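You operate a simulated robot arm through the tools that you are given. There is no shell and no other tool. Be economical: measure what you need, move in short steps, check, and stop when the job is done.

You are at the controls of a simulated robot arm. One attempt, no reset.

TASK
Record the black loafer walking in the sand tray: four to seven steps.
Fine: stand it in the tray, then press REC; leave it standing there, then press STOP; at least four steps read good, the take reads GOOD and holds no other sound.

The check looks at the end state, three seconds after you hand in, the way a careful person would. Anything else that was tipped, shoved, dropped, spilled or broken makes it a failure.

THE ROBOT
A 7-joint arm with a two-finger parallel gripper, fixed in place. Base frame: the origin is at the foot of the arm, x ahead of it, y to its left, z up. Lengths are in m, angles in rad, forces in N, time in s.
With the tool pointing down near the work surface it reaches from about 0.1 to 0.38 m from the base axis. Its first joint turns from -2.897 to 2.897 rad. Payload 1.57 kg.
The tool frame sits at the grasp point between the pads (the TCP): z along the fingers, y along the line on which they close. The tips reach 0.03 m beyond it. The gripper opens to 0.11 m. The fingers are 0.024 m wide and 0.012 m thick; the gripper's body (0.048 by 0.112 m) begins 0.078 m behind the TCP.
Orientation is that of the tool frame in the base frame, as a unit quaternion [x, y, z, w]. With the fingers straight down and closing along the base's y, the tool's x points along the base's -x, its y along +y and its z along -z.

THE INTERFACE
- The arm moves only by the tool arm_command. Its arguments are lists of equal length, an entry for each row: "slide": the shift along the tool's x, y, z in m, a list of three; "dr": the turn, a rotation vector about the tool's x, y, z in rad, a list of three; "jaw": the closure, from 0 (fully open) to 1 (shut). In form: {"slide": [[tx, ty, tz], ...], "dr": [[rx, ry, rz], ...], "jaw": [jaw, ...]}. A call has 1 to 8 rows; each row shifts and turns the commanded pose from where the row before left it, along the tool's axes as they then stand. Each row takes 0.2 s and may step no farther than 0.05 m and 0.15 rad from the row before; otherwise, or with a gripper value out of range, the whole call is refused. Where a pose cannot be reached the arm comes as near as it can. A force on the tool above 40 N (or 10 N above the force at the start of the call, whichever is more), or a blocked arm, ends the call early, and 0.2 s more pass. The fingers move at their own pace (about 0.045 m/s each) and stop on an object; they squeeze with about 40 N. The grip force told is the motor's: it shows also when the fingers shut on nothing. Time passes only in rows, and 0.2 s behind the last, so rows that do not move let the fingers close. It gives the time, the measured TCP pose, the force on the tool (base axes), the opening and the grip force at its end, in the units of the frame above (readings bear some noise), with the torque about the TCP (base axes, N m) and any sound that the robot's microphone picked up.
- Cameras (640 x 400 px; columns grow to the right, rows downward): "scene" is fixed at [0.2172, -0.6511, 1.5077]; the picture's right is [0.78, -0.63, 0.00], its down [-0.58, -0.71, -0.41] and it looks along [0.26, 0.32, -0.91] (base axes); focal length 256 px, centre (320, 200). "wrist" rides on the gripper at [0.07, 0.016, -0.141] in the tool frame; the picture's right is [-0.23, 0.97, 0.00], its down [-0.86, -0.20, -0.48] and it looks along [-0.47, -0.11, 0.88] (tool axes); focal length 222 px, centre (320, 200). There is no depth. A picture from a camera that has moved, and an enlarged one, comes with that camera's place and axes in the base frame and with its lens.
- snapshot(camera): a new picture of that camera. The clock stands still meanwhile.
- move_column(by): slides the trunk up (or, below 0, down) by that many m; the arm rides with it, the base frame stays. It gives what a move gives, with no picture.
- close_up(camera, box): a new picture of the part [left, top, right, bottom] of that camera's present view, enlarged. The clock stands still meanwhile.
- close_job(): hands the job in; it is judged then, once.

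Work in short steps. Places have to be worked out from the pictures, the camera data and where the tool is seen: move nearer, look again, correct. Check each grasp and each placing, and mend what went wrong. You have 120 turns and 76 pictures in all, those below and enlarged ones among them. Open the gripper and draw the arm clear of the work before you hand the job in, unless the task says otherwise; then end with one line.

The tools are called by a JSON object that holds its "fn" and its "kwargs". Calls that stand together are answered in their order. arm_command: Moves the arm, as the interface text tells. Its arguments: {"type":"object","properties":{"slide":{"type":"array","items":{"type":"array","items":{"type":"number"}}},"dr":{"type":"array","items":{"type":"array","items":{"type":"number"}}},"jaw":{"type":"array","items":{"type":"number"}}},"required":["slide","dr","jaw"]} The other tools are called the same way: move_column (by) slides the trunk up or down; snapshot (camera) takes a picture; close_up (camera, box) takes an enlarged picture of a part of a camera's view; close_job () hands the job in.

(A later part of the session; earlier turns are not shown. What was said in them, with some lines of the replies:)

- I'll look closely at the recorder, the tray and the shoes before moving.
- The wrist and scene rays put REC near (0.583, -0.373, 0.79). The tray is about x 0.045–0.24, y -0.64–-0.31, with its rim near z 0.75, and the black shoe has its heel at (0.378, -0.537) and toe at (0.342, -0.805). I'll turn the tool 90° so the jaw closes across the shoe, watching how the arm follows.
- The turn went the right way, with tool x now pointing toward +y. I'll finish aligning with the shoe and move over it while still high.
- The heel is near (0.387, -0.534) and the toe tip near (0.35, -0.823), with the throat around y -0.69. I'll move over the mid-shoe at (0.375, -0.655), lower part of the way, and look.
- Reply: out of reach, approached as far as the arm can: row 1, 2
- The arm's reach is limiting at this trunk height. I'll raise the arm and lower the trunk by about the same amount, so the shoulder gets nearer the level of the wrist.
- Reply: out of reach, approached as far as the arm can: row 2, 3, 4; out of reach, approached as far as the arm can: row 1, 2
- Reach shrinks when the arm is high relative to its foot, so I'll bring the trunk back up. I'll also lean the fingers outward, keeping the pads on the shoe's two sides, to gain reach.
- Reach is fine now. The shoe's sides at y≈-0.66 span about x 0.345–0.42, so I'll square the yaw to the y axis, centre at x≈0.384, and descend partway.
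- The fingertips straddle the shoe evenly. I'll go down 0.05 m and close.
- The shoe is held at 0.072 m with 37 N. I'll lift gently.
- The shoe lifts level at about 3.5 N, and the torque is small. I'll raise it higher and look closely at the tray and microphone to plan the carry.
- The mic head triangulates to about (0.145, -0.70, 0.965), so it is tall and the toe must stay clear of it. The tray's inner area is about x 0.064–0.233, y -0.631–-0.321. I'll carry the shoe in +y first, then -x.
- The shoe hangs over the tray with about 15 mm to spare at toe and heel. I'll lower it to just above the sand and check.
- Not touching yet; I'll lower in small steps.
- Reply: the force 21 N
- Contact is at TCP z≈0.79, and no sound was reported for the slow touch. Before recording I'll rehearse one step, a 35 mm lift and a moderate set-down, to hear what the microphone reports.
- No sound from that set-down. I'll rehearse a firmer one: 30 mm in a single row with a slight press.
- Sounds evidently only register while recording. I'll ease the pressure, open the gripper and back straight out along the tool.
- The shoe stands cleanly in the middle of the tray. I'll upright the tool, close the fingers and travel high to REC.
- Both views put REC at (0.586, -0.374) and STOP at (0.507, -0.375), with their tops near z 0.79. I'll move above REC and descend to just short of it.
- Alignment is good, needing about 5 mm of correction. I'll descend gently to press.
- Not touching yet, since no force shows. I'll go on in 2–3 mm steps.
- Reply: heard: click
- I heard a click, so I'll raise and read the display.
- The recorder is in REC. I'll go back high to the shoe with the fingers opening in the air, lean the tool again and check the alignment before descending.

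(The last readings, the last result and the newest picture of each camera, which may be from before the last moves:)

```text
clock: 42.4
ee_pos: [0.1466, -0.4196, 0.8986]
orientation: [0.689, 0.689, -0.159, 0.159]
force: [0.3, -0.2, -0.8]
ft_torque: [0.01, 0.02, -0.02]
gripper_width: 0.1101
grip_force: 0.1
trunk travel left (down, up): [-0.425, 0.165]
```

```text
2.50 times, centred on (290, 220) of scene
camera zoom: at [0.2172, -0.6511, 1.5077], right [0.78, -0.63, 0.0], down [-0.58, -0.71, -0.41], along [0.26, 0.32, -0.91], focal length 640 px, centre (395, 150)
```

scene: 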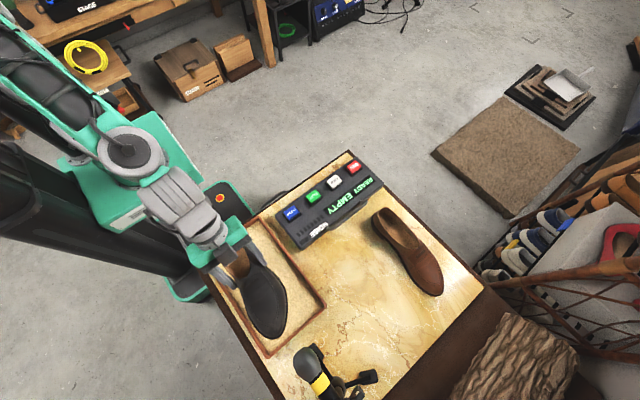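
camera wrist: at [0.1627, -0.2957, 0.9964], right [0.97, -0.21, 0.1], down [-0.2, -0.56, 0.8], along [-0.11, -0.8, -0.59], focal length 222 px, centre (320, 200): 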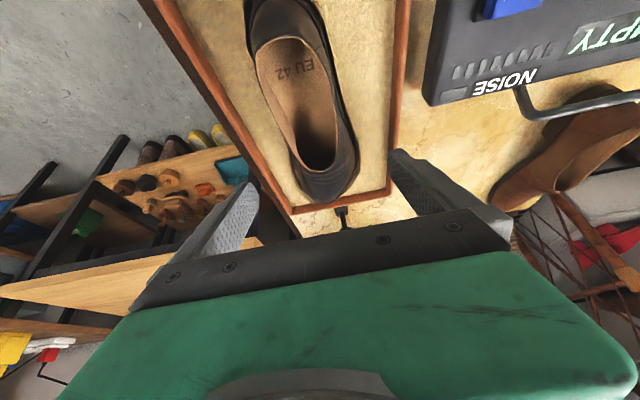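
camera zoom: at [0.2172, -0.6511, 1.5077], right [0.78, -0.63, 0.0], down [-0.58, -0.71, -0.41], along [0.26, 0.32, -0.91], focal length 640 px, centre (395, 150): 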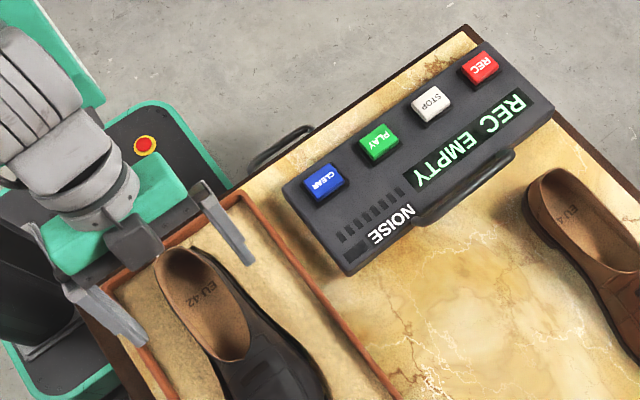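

The view matches the pose I left, so I'll descend along the tool to the same grip and close.

{"fn": "arm_command", "kwargs": {"slide": [[0.001, 0, 0.035], [0.001, 0, 0.035], [0.001, 0, 0.03], [0.001, 0, 0.0197], [0, 0, 0]], "dr": [[0, 0, 0], [0, 0, 0], [0, 0, 0], [0, 0, 0], [0, 0, 0]], "jaw": [0, 0, 0, 0, 0]}}

{"fn": "arm_command", "kwargs": {"slide": [[0, 0, 0], [0, 0, 0], [0, 0, 0], [0, 0, 0], [0, 0, 0]], "dr": [[0, 0, 0], [0, 0, 0], [0, 0, 0], [0, 0, 0], [0, 0, 0]], "jaw": [0.15, 0.3, 0.4, 0.6, 0.7]}}

{"fn": "close_up", "kwargs": {"camera": "scene", "box": [190, 140, 390, 300]}}

```text
clock: 43.6
ee_pos: [0.1463, -0.4716, 0.7893]
orientation: [0.69, 0.689, -0.158, 0.157]
force: [0.6, 0.3, 0.7]
ft_torque: [-0.01, 0.04, 0.0]
gripper_width: 0.1099
grip_force: 0.0
trunk travel left (down, up): [-0.425, 0.165]
```

```text
clock: 44.8
ee_pos: [0.1465, -0.4715, 0.7896]
orientation: [0.69, 0.689, -0.158, 0.158]
force: [-0.3, -0.6, -0.2]
ft_torque: [0.01, 0.1, -0.1]
gripper_width: 0.0709
grip_force: 36.8
trunk travel left (down, up): [-0.425, 0.165]
```

```text
2.50 times, centred on (290, 220) of scene
camera zoom: at [0.2172, -0.6511, 1.5077], right [0.78, -0.63, 0.0], down [-0.58, -0.71, -0.41], along [0.26, 0.32, -0.91], focal length 640 px, centre (395, 150)
```

zoom: 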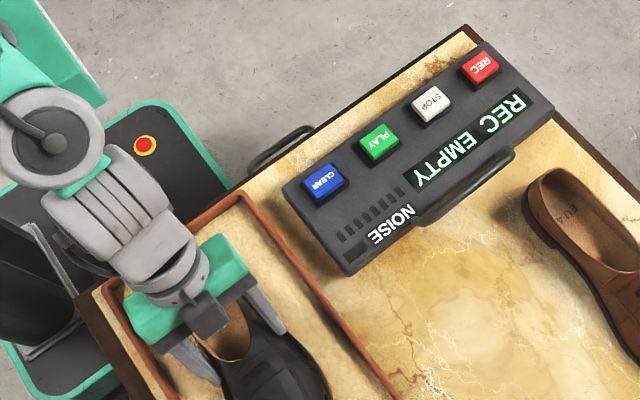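

The grip is good and the display still shows no noise. First recorded step: lift 30 mm, then set down in one row.

{"fn": "arm_command", "kwargs": {"slide": [[-0.0065, 0, -0.0135], [-0.0065, 0, -0.0135], [0, 0, 0], [0.0133, 0, 0.0275], [0, 0, 0]], "dr": [[0, 0, 0], [0, 0, 0], [0, 0, 0], [0, 0, 0], [0, 0, 0]], "jaw": [0.7, 0.7, 0.7, 0.7, 0.7]}}

{"fn": "close_up", "kwargs": {"camera": "scene", "box": [190, 140, 390, 300]}}

```text
clock: 46.0
ee_pos: [0.1461, -0.4692, 0.7894]
orientation: [0.69, 0.688, -0.159, 0.158]
force: [1.2, -1.7, 1.9]
ft_torque: [0.41, -0.01, -0.03]
gripper_width: 0.0711
grip_force: 40.6
trunk travel left (down, up): [-0.425, 0.165]
```

```text
2.50 times, centred on (290, 220) of scene
camera zoom: at [0.2172, -0.6511, 1.5077], right [0.78, -0.63, 0.0], down [-0.58, -0.71, -0.41], along [0.26, 0.32, -0.91], focal length 640 px, centre (395, 150)
```

zoom: 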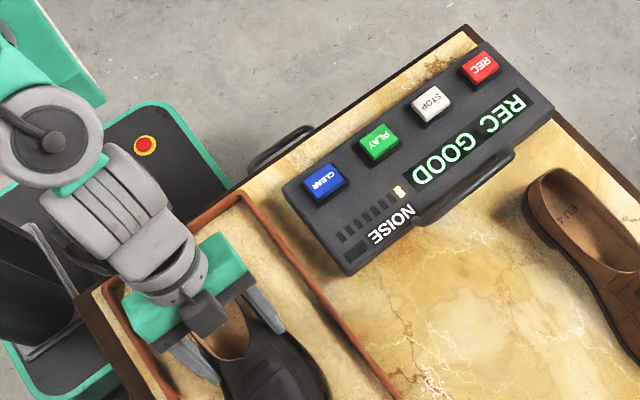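

It reads "REC GOOD" with one step lamp lit and the NOISE lamp dark. I'll repeat the same step.

{"fn": "arm_command", "kwargs": {"slide": [[-0.0065, 0, -0.0135], [-0.0065, 0, -0.0135], [0, 0, 0], [0.0131, 0, 0.027], [0, 0, 0]], "dr": [[0, 0, 0], [0, 0, 0], [0, 0, 0], [0, 0, 0], [0, 0, 0]], "jaw": [0.7, 0.7, 0.7, 0.7, 0.7]}}

{"fn": "close_up", "kwargs": {"camera": "scene", "box": [260, 160, 370, 240]}}

```text
clock: 47.2
ee_pos: [0.1464, -0.4709, 0.7893]
orientation: [0.69, 0.689, -0.158, 0.159]
force: [0.0, 0.0, 3.8]
ft_torque: [0.1, 0.02, -0.15]
gripper_width: 0.071
grip_force: 40.4
trunk travel left (down, up): [-0.425, 0.165]
```

```text
5.00 times, centred on (315, 200) of scene
camera zoom: at [0.2172, -0.6511, 1.5077], right [0.78, -0.63, 0.0], down [-0.58, -0.71, -0.41], along [0.26, 0.32, -0.91], focal length 1280 px, centre (345, 200)
```

zoom: 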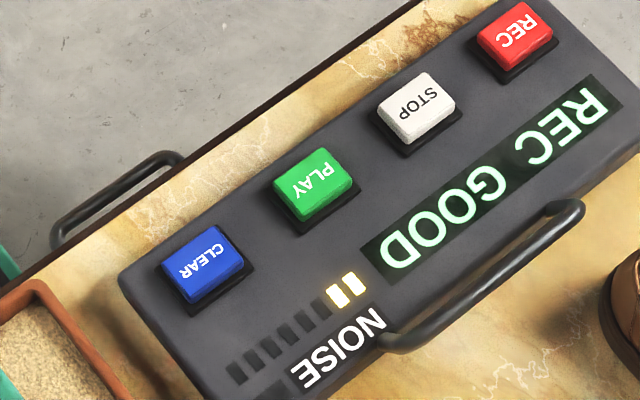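

Two lamps, still GOOD. Third step.

{"fn": "arm_command", "kwargs": {"slide": [[-0.0065, 0, -0.0135], [-0.0065, 0, -0.0135], [0, 0, 0], [0.013, 0, 0.027], [0, 0, 0]], "dr": [[0, 0, 0], [0, 0, 0], [0, 0, 0], [0, 0, 0], [0, 0, 0]], "jaw": [0.7, 0.7, 0.7, 0.7, 0.7]}}

{"fn": "close_up", "kwargs": {"camera": "scene", "box": [260, 160, 370, 240]}}

```text
clock: 48.4
ee_pos: [0.1473, -0.4708, 0.7885]
orientation: [0.689, 0.689, -0.158, 0.159]
force: [0.5, 0.4, 2.8]
ft_torque: [0.13, 0.09, -0.06]
gripper_width: 0.0709
grip_force: 39.9
trunk travel left (down, up): [-0.425, 0.165]
```

```text
5.00 times, centred on (315, 200) of scene
camera zoom: at [0.2172, -0.6511, 1.5077], right [0.78, -0.63, 0.0], down [-0.58, -0.71, -0.41], along [0.26, 0.32, -0.91], focal length 1280 px, centre (345, 200)
```

zoom: 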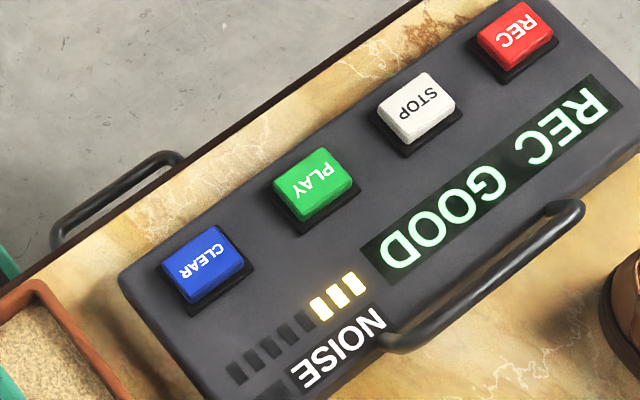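

Three. Fourth step, the same.

{"fn": "arm_command", "kwargs": {"slide": [[-0.0065, 0, -0.0135], [-0.0065, 0, -0.0135], [0, 0, 0], [0.013, 0, 0.027], [0, 0, 0]], "dr": [[0, 0, 0], [0, 0, 0], [0, 0, 0], [0, 0, 0], [0, 0, 0]], "jaw": [0.7, 0.7, 0.7, 0.7, 0.7]}}

{"fn": "close_up", "kwargs": {"camera": "scene", "box": [260, 160, 370, 240]}}

```text
clock: 49.6
ee_pos: [0.1469, -0.4681, 0.7897]
orientation: [0.689, 0.689, -0.158, 0.157]
force: [-0.4, -0.2, -3.8]
ft_torque: [0.08, 0.0, -0.01]
gripper_width: 0.0705
grip_force: 39.1
trunk travel left (down, up): [-0.425, 0.165]
```

```text
5.00 times, centred on (315, 200) of scene
camera zoom: at [0.2172, -0.6511, 1.5077], right [0.78, -0.63, 0.0], down [-0.58, -0.71, -0.41], along [0.26, 0.32, -0.91], focal length 1280 px, centre (345, 200)
```

zoom: 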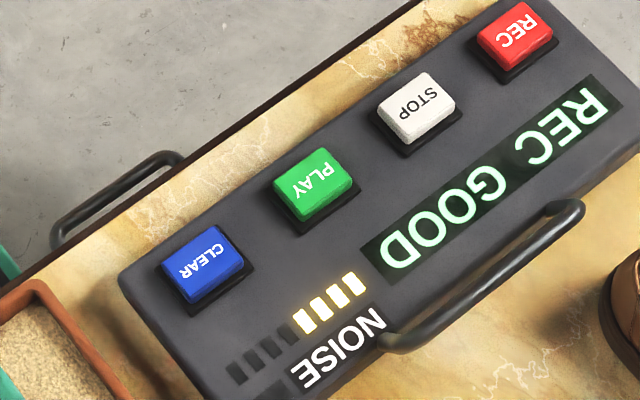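

Four lamps, GOOD. The shoe is barely hanging (-3.8 N), so I'll make one more step as margin and end it fully seated.

{"fn": "arm_command", "kwargs": {"slide": [[-0.0065, 0, -0.0135], [-0.0065, 0, -0.0135], [0, 0, 0], [0.0138, 0, 0.0286], [0, 0, 0]], "dr": [[0, 0, 0], [0, 0, 0], [0, 0, 0], [0, 0, 0], [0, 0, 0]], "jaw": [0.7, 0.7, 0.7, 0.7, 0.7]}}

{"fn": "close_up", "kwargs": {"camera": "scene", "box": [260, 160, 370, 240]}}

```text
clock: 50.8
ee_pos: [0.1487, -0.4695, 0.7898]
orientation: [0.69, 0.688, -0.159, 0.158]
force: [-0.4, 1.2, 7.5]
ft_torque: [0.04, -0.15, -0.09]
gripper_width: 0.0706
grip_force: 40.2
trunk travel left (down, up): [-0.425, 0.165]
```

```text
5.00 times, centred on (315, 200) of scene
camera zoom: at [0.2172, -0.6511, 1.5077], right [0.78, -0.63, 0.0], down [-0.58, -0.71, -0.41], along [0.26, 0.32, -0.91], focal length 1280 px, centre (345, 200)
```

zoom: 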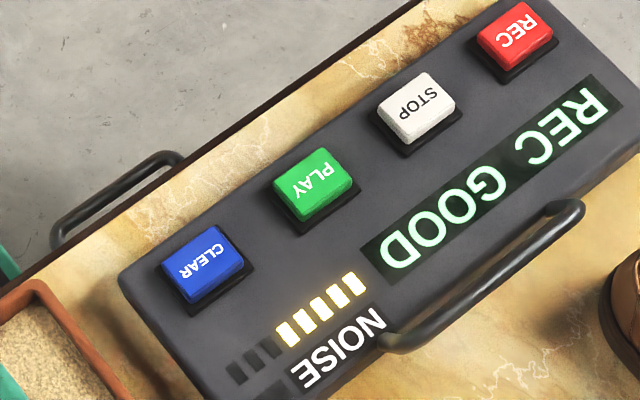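

Five good steps, and the shoe is seated. I'll ease off, open, and back out along the tool as before.

{"fn": "arm_command", "kwargs": {"slide": [[-0.0003, 0, -0.0006], [0, 0, 0], [0, 0, 0], [0, 0, 0], [0, 0, 0]], "dr": [[0, 0, 0], [0, 0, 0], [0, 0, 0], [0, 0, 0], [0, 0, 0]], "jaw": [0.7, 0.3, 0.1, 0, 0]}}

{"fn": "arm_command", "kwargs": {"slide": [[0, 0, -0.02], [0, 0, -0.03], [0, 0, -0.035], [0, 0, -0.035], [0, 0, 0]], "dr": [[0, 0, 0], [0, 0, 0], [0, 0, 0], [0, 0, 0], [0, 0, 0]], "jaw": [0, 0, 0, 0, 0]}}

{"fn": "snapshot", "kwargs": {"camera": "scene"}}

{"fn": "close_up", "kwargs": {"camera": "scene", "box": [260, 160, 370, 240]}}

```text
clock: 52.0
ee_pos: [0.1482, -0.4678, 0.7893]
orientation: [0.69, 0.689, -0.157, 0.158]
force: [0.1, -0.2, -0.2]
ft_torque: [-0.04, 0.01, -0.01]
gripper_width: 0.1099
grip_force: 0.0
trunk travel left (down, up): [-0.425, 0.165]
```

```text
clock: 53.2
ee_pos: [0.145, -0.4158, 0.896]
orientation: [0.69, 0.689, -0.158, 0.158]
force: [-0.1, 0.4, -1.4]
ft_torque: [-0.03, 0.01, -0.01]
gripper_width: 0.1101
grip_force: 0.0
trunk travel left (down, up): [-0.425, 0.165]
```

```text
34 pictures are left
```

scene: 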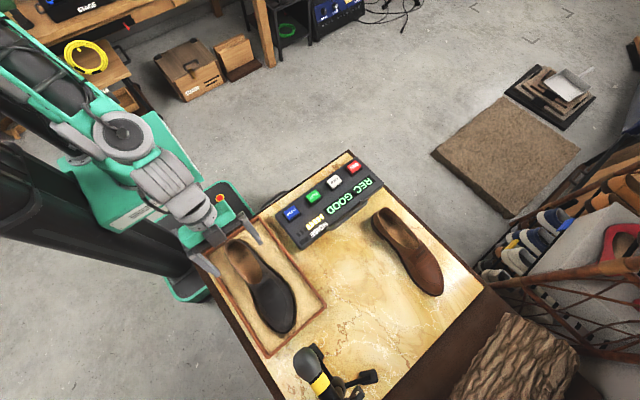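

```text
5.00 times, centred on (315, 200) of scene
camera zoom: at [0.2172, -0.6511, 1.5077], right [0.78, -0.63, 0.0], down [-0.58, -0.71, -0.41], along [0.26, 0.32, -0.91], focal length 1280 px, centre (345, 200)
```

zoom: 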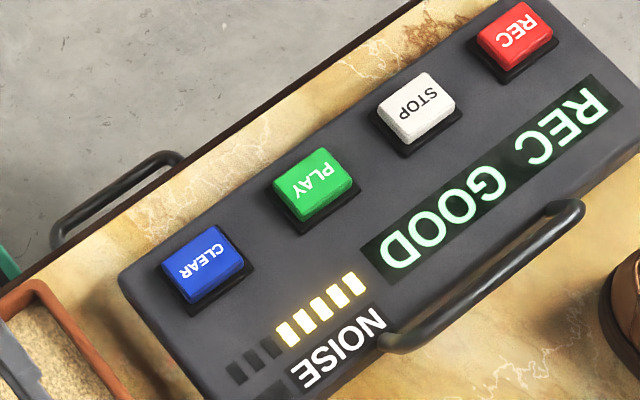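

Still GOOD with no noise, and the shoe stands. Now to STOP at about (0.510, -0.370), going high with the fingers closing on the way.

{"fn": "arm_command", "kwargs": {"slide": [[0, 0, -0.01], [0, 0, -0.01], [0, 0, -0.01], [0.004, 0.0406, 0], [0.004, 0.0406, 0], [0.004, 0.0406, 0], [0.004, 0.0406, 0], [0.004, 0.0406, 0]], "dr": [[0, 0.15, 0], [0, 0.15, 0], [0, 0.15, 0], [0, 0, 0], [0, 0, 0], [0, 0, 0], [0, 0, 0], [0, 0, 0]], "jaw": [0, 0, 0, 0.5, 1, 1, 1, 1]}}

{"fn": "arm_command", "kwargs": {"slide": [[0.004, 0.0406, 0], [0.004, 0.0406, 0], [0.004, 0.0406, 0], [0.004, 0.0406, 0], [0, 0, 0.04], [0, 0, 0.04], [0, 0, 0]], "dr": [[0, 0, 0], [0, 0, 0], [0, 0, 0], [0, 0, 0], [0, 0, 0], [0, 0, 0], [0, 0, 0]], "jaw": [1, 1, 1, 1, 1, 1, 1]}}

{"fn": "close_up", "kwargs": {"camera": "wrist", "box": [160, 60, 480, 260]}}

```text
clock: 55.0
ee_pos: [0.3506, -0.3882, 0.9243]
orientation: [0.708, 0.706, 0.0, 0.0]
force: [0.5, 0.4, -0.3]
ft_torque: [0.0, -0.01, -0.03]
gripper_width: 0.0058
grip_force: 0.4
trunk travel left (down, up): [-0.425, 0.165]
```

```text
clock: 56.6
ee_pos: [0.5119, -0.3728, 0.8463]
orientation: [0.708, 0.707, -0.001, 0.0]
force: [0.3, 0.0, -0.3]
ft_torque: [0.03, 0.03, -0.02]
gripper_width: 0.0001
grip_force: 21.6
trunk travel left (down, up): [-0.425, 0.165]
```

```text
2.00 times, centred on (320, 160) of wrist
camera zoom: at [0.5282, -0.3027, 0.988], right [0.97, -0.23, 0.0], down [-0.2, -0.85, 0.48], along [-0.11, -0.47, -0.88], focal length 444 px, centre (320, 280)
```

zoom: 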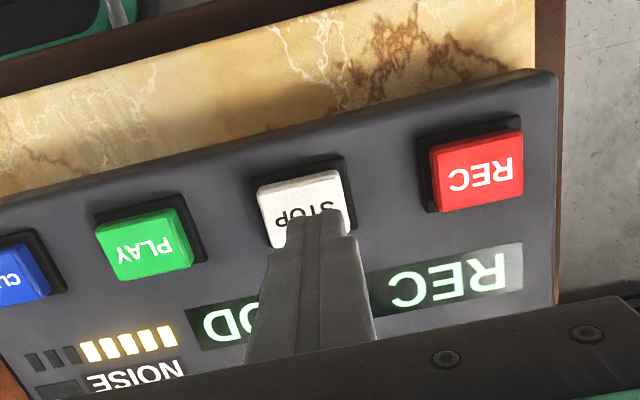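

The tip sits about 8 mm to the right of STOP's centre. I'll correct that and press down to the same height as REC.

{"fn": "arm_command", "kwargs": {"slide": [[0.001, -0.008, 0.01], [0, 0, 0.012], [0, 0, 0.008], [0, 0, 0.005], [0, 0, 0.003], [0, 0, 0.002], [0, 0, 0.002]], "dr": [[0, 0, 0], [0, 0, 0], [0, 0, 0], [0, 0, 0], [0, 0, 0], [0, 0, 0], [0, 0, 0]], "jaw": [1, 1, 1, 1, 1, 1, 1]}}

```text
clock: 58.2
ee_pos: [0.5055, -0.3713, 0.8051]
orientation: [0.707, 0.707, 0.0, 0.001]
force: [1.9, 0.4, 2.4]
ft_torque: [0.04, -0.06, 0.02]
gripper_width: 0.0002
grip_force: 21.3
trunk travel left (down, up): [-0.425, 0.165]
heard: click
```

Click heard. I'll raise and read the display.

{"fn": "arm_command", "kwargs": {"slide": [[0, 0, -0.02], [0, 0, -0.04], [0, 0, -0.04], [0.03, 0, -0.03], [0.04, 0, 0]], "dr": [[0, 0, 0], [0, 0, 0], [0, 0, 0], [0, 0, 0], [0, 0, 0]], "jaw": [1, 1, 1, 0.5, 0]}}

{"fn": "snapshot", "kwargs": {"camera": "scene"}}

{"fn": "close_up", "kwargs": {"camera": "scene", "box": [260, 160, 380, 240]}}

{"fn": "close_up", "kwargs": {"camera": "scene", "box": [190, 200, 390, 400]}}

```text
clock: 59.4
ee_pos: [0.5049, -0.3015, 0.9324]
orientation: [0.708, 0.706, 0.0, -0.001]
force: [0.0, -0.1, 0.3]
ft_torque: [0.0, -0.03, -0.01]
gripper_width: 0.0481
grip_force: 0.0
trunk travel left (down, up): [-0.425, 0.165]
```

```text
31 pictures are left
```

scene: 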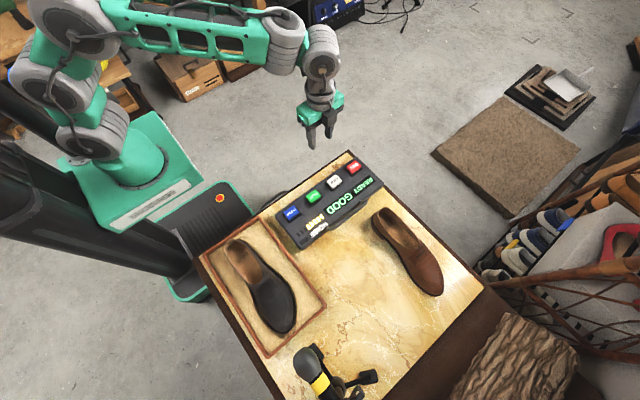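

```text
5.00 times, centred on (320, 200) of scene
camera zoom: at [0.2172, -0.6511, 1.5077], right [0.78, -0.63, 0.0], down [-0.58, -0.71, -0.41], along [0.26, 0.32, -0.91], focal length 1280 px, centre (320, 200)
```

zoom: 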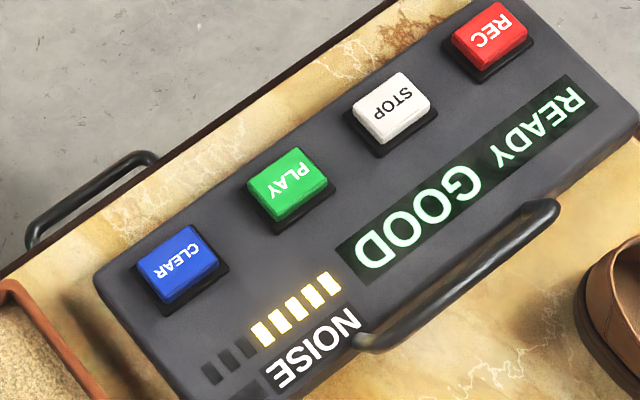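

```text
2.00 times, centred on (290, 300) of scene
camera zoom: at [0.2172, -0.6511, 1.5077], right [0.78, -0.63, 0.0], down [-0.58, -0.71, -0.41], along [0.26, 0.32, -0.91], focal length 512 px, centre (380, 0)
```

zoom: 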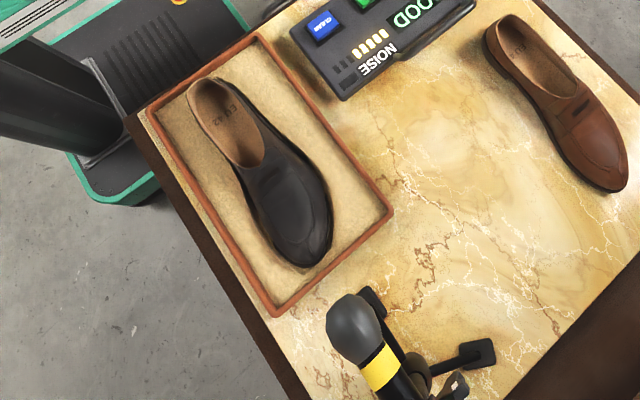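

The display reads READY GOOD with five step lamps and the NOISE lamp dark. The shoe stands in the tray and nothing else has moved. I'll open the gripper fully, draw a little farther clear, then hand in.

{"fn": "arm_command", "kwargs": {"slide": [[0.03, 0, -0.02], [0.03, 0, -0.02], [0, 0, 0], [0, 0, 0]], "dr": [[0, 0, 0], [0, 0, 0], [0, 0, 0], [0, 0, 0]], "jaw": [0, 0, 0, 0]}}

{"fn": "close_job", "kwargs": {}}

```text
clock: 60.4
ee_pos: [0.5037, -0.2399, 0.9731]
orientation: [0.708, 0.706, 0.0, 0.0]
force: [-0.3, -0.3, 0.2]
ft_torque: [0.01, 0.03, -0.02]
gripper_width: 0.1102
grip_force: 0.0
trunk travel left (down, up): [-0.425, 0.165]
```

```text
The job is handed in.
```

The black loafer's walk is recorded: five step lamps lit, the take reads GOOD with the noise lamp dark, the shoe is left standing in the sand tray, and the arm is clear.
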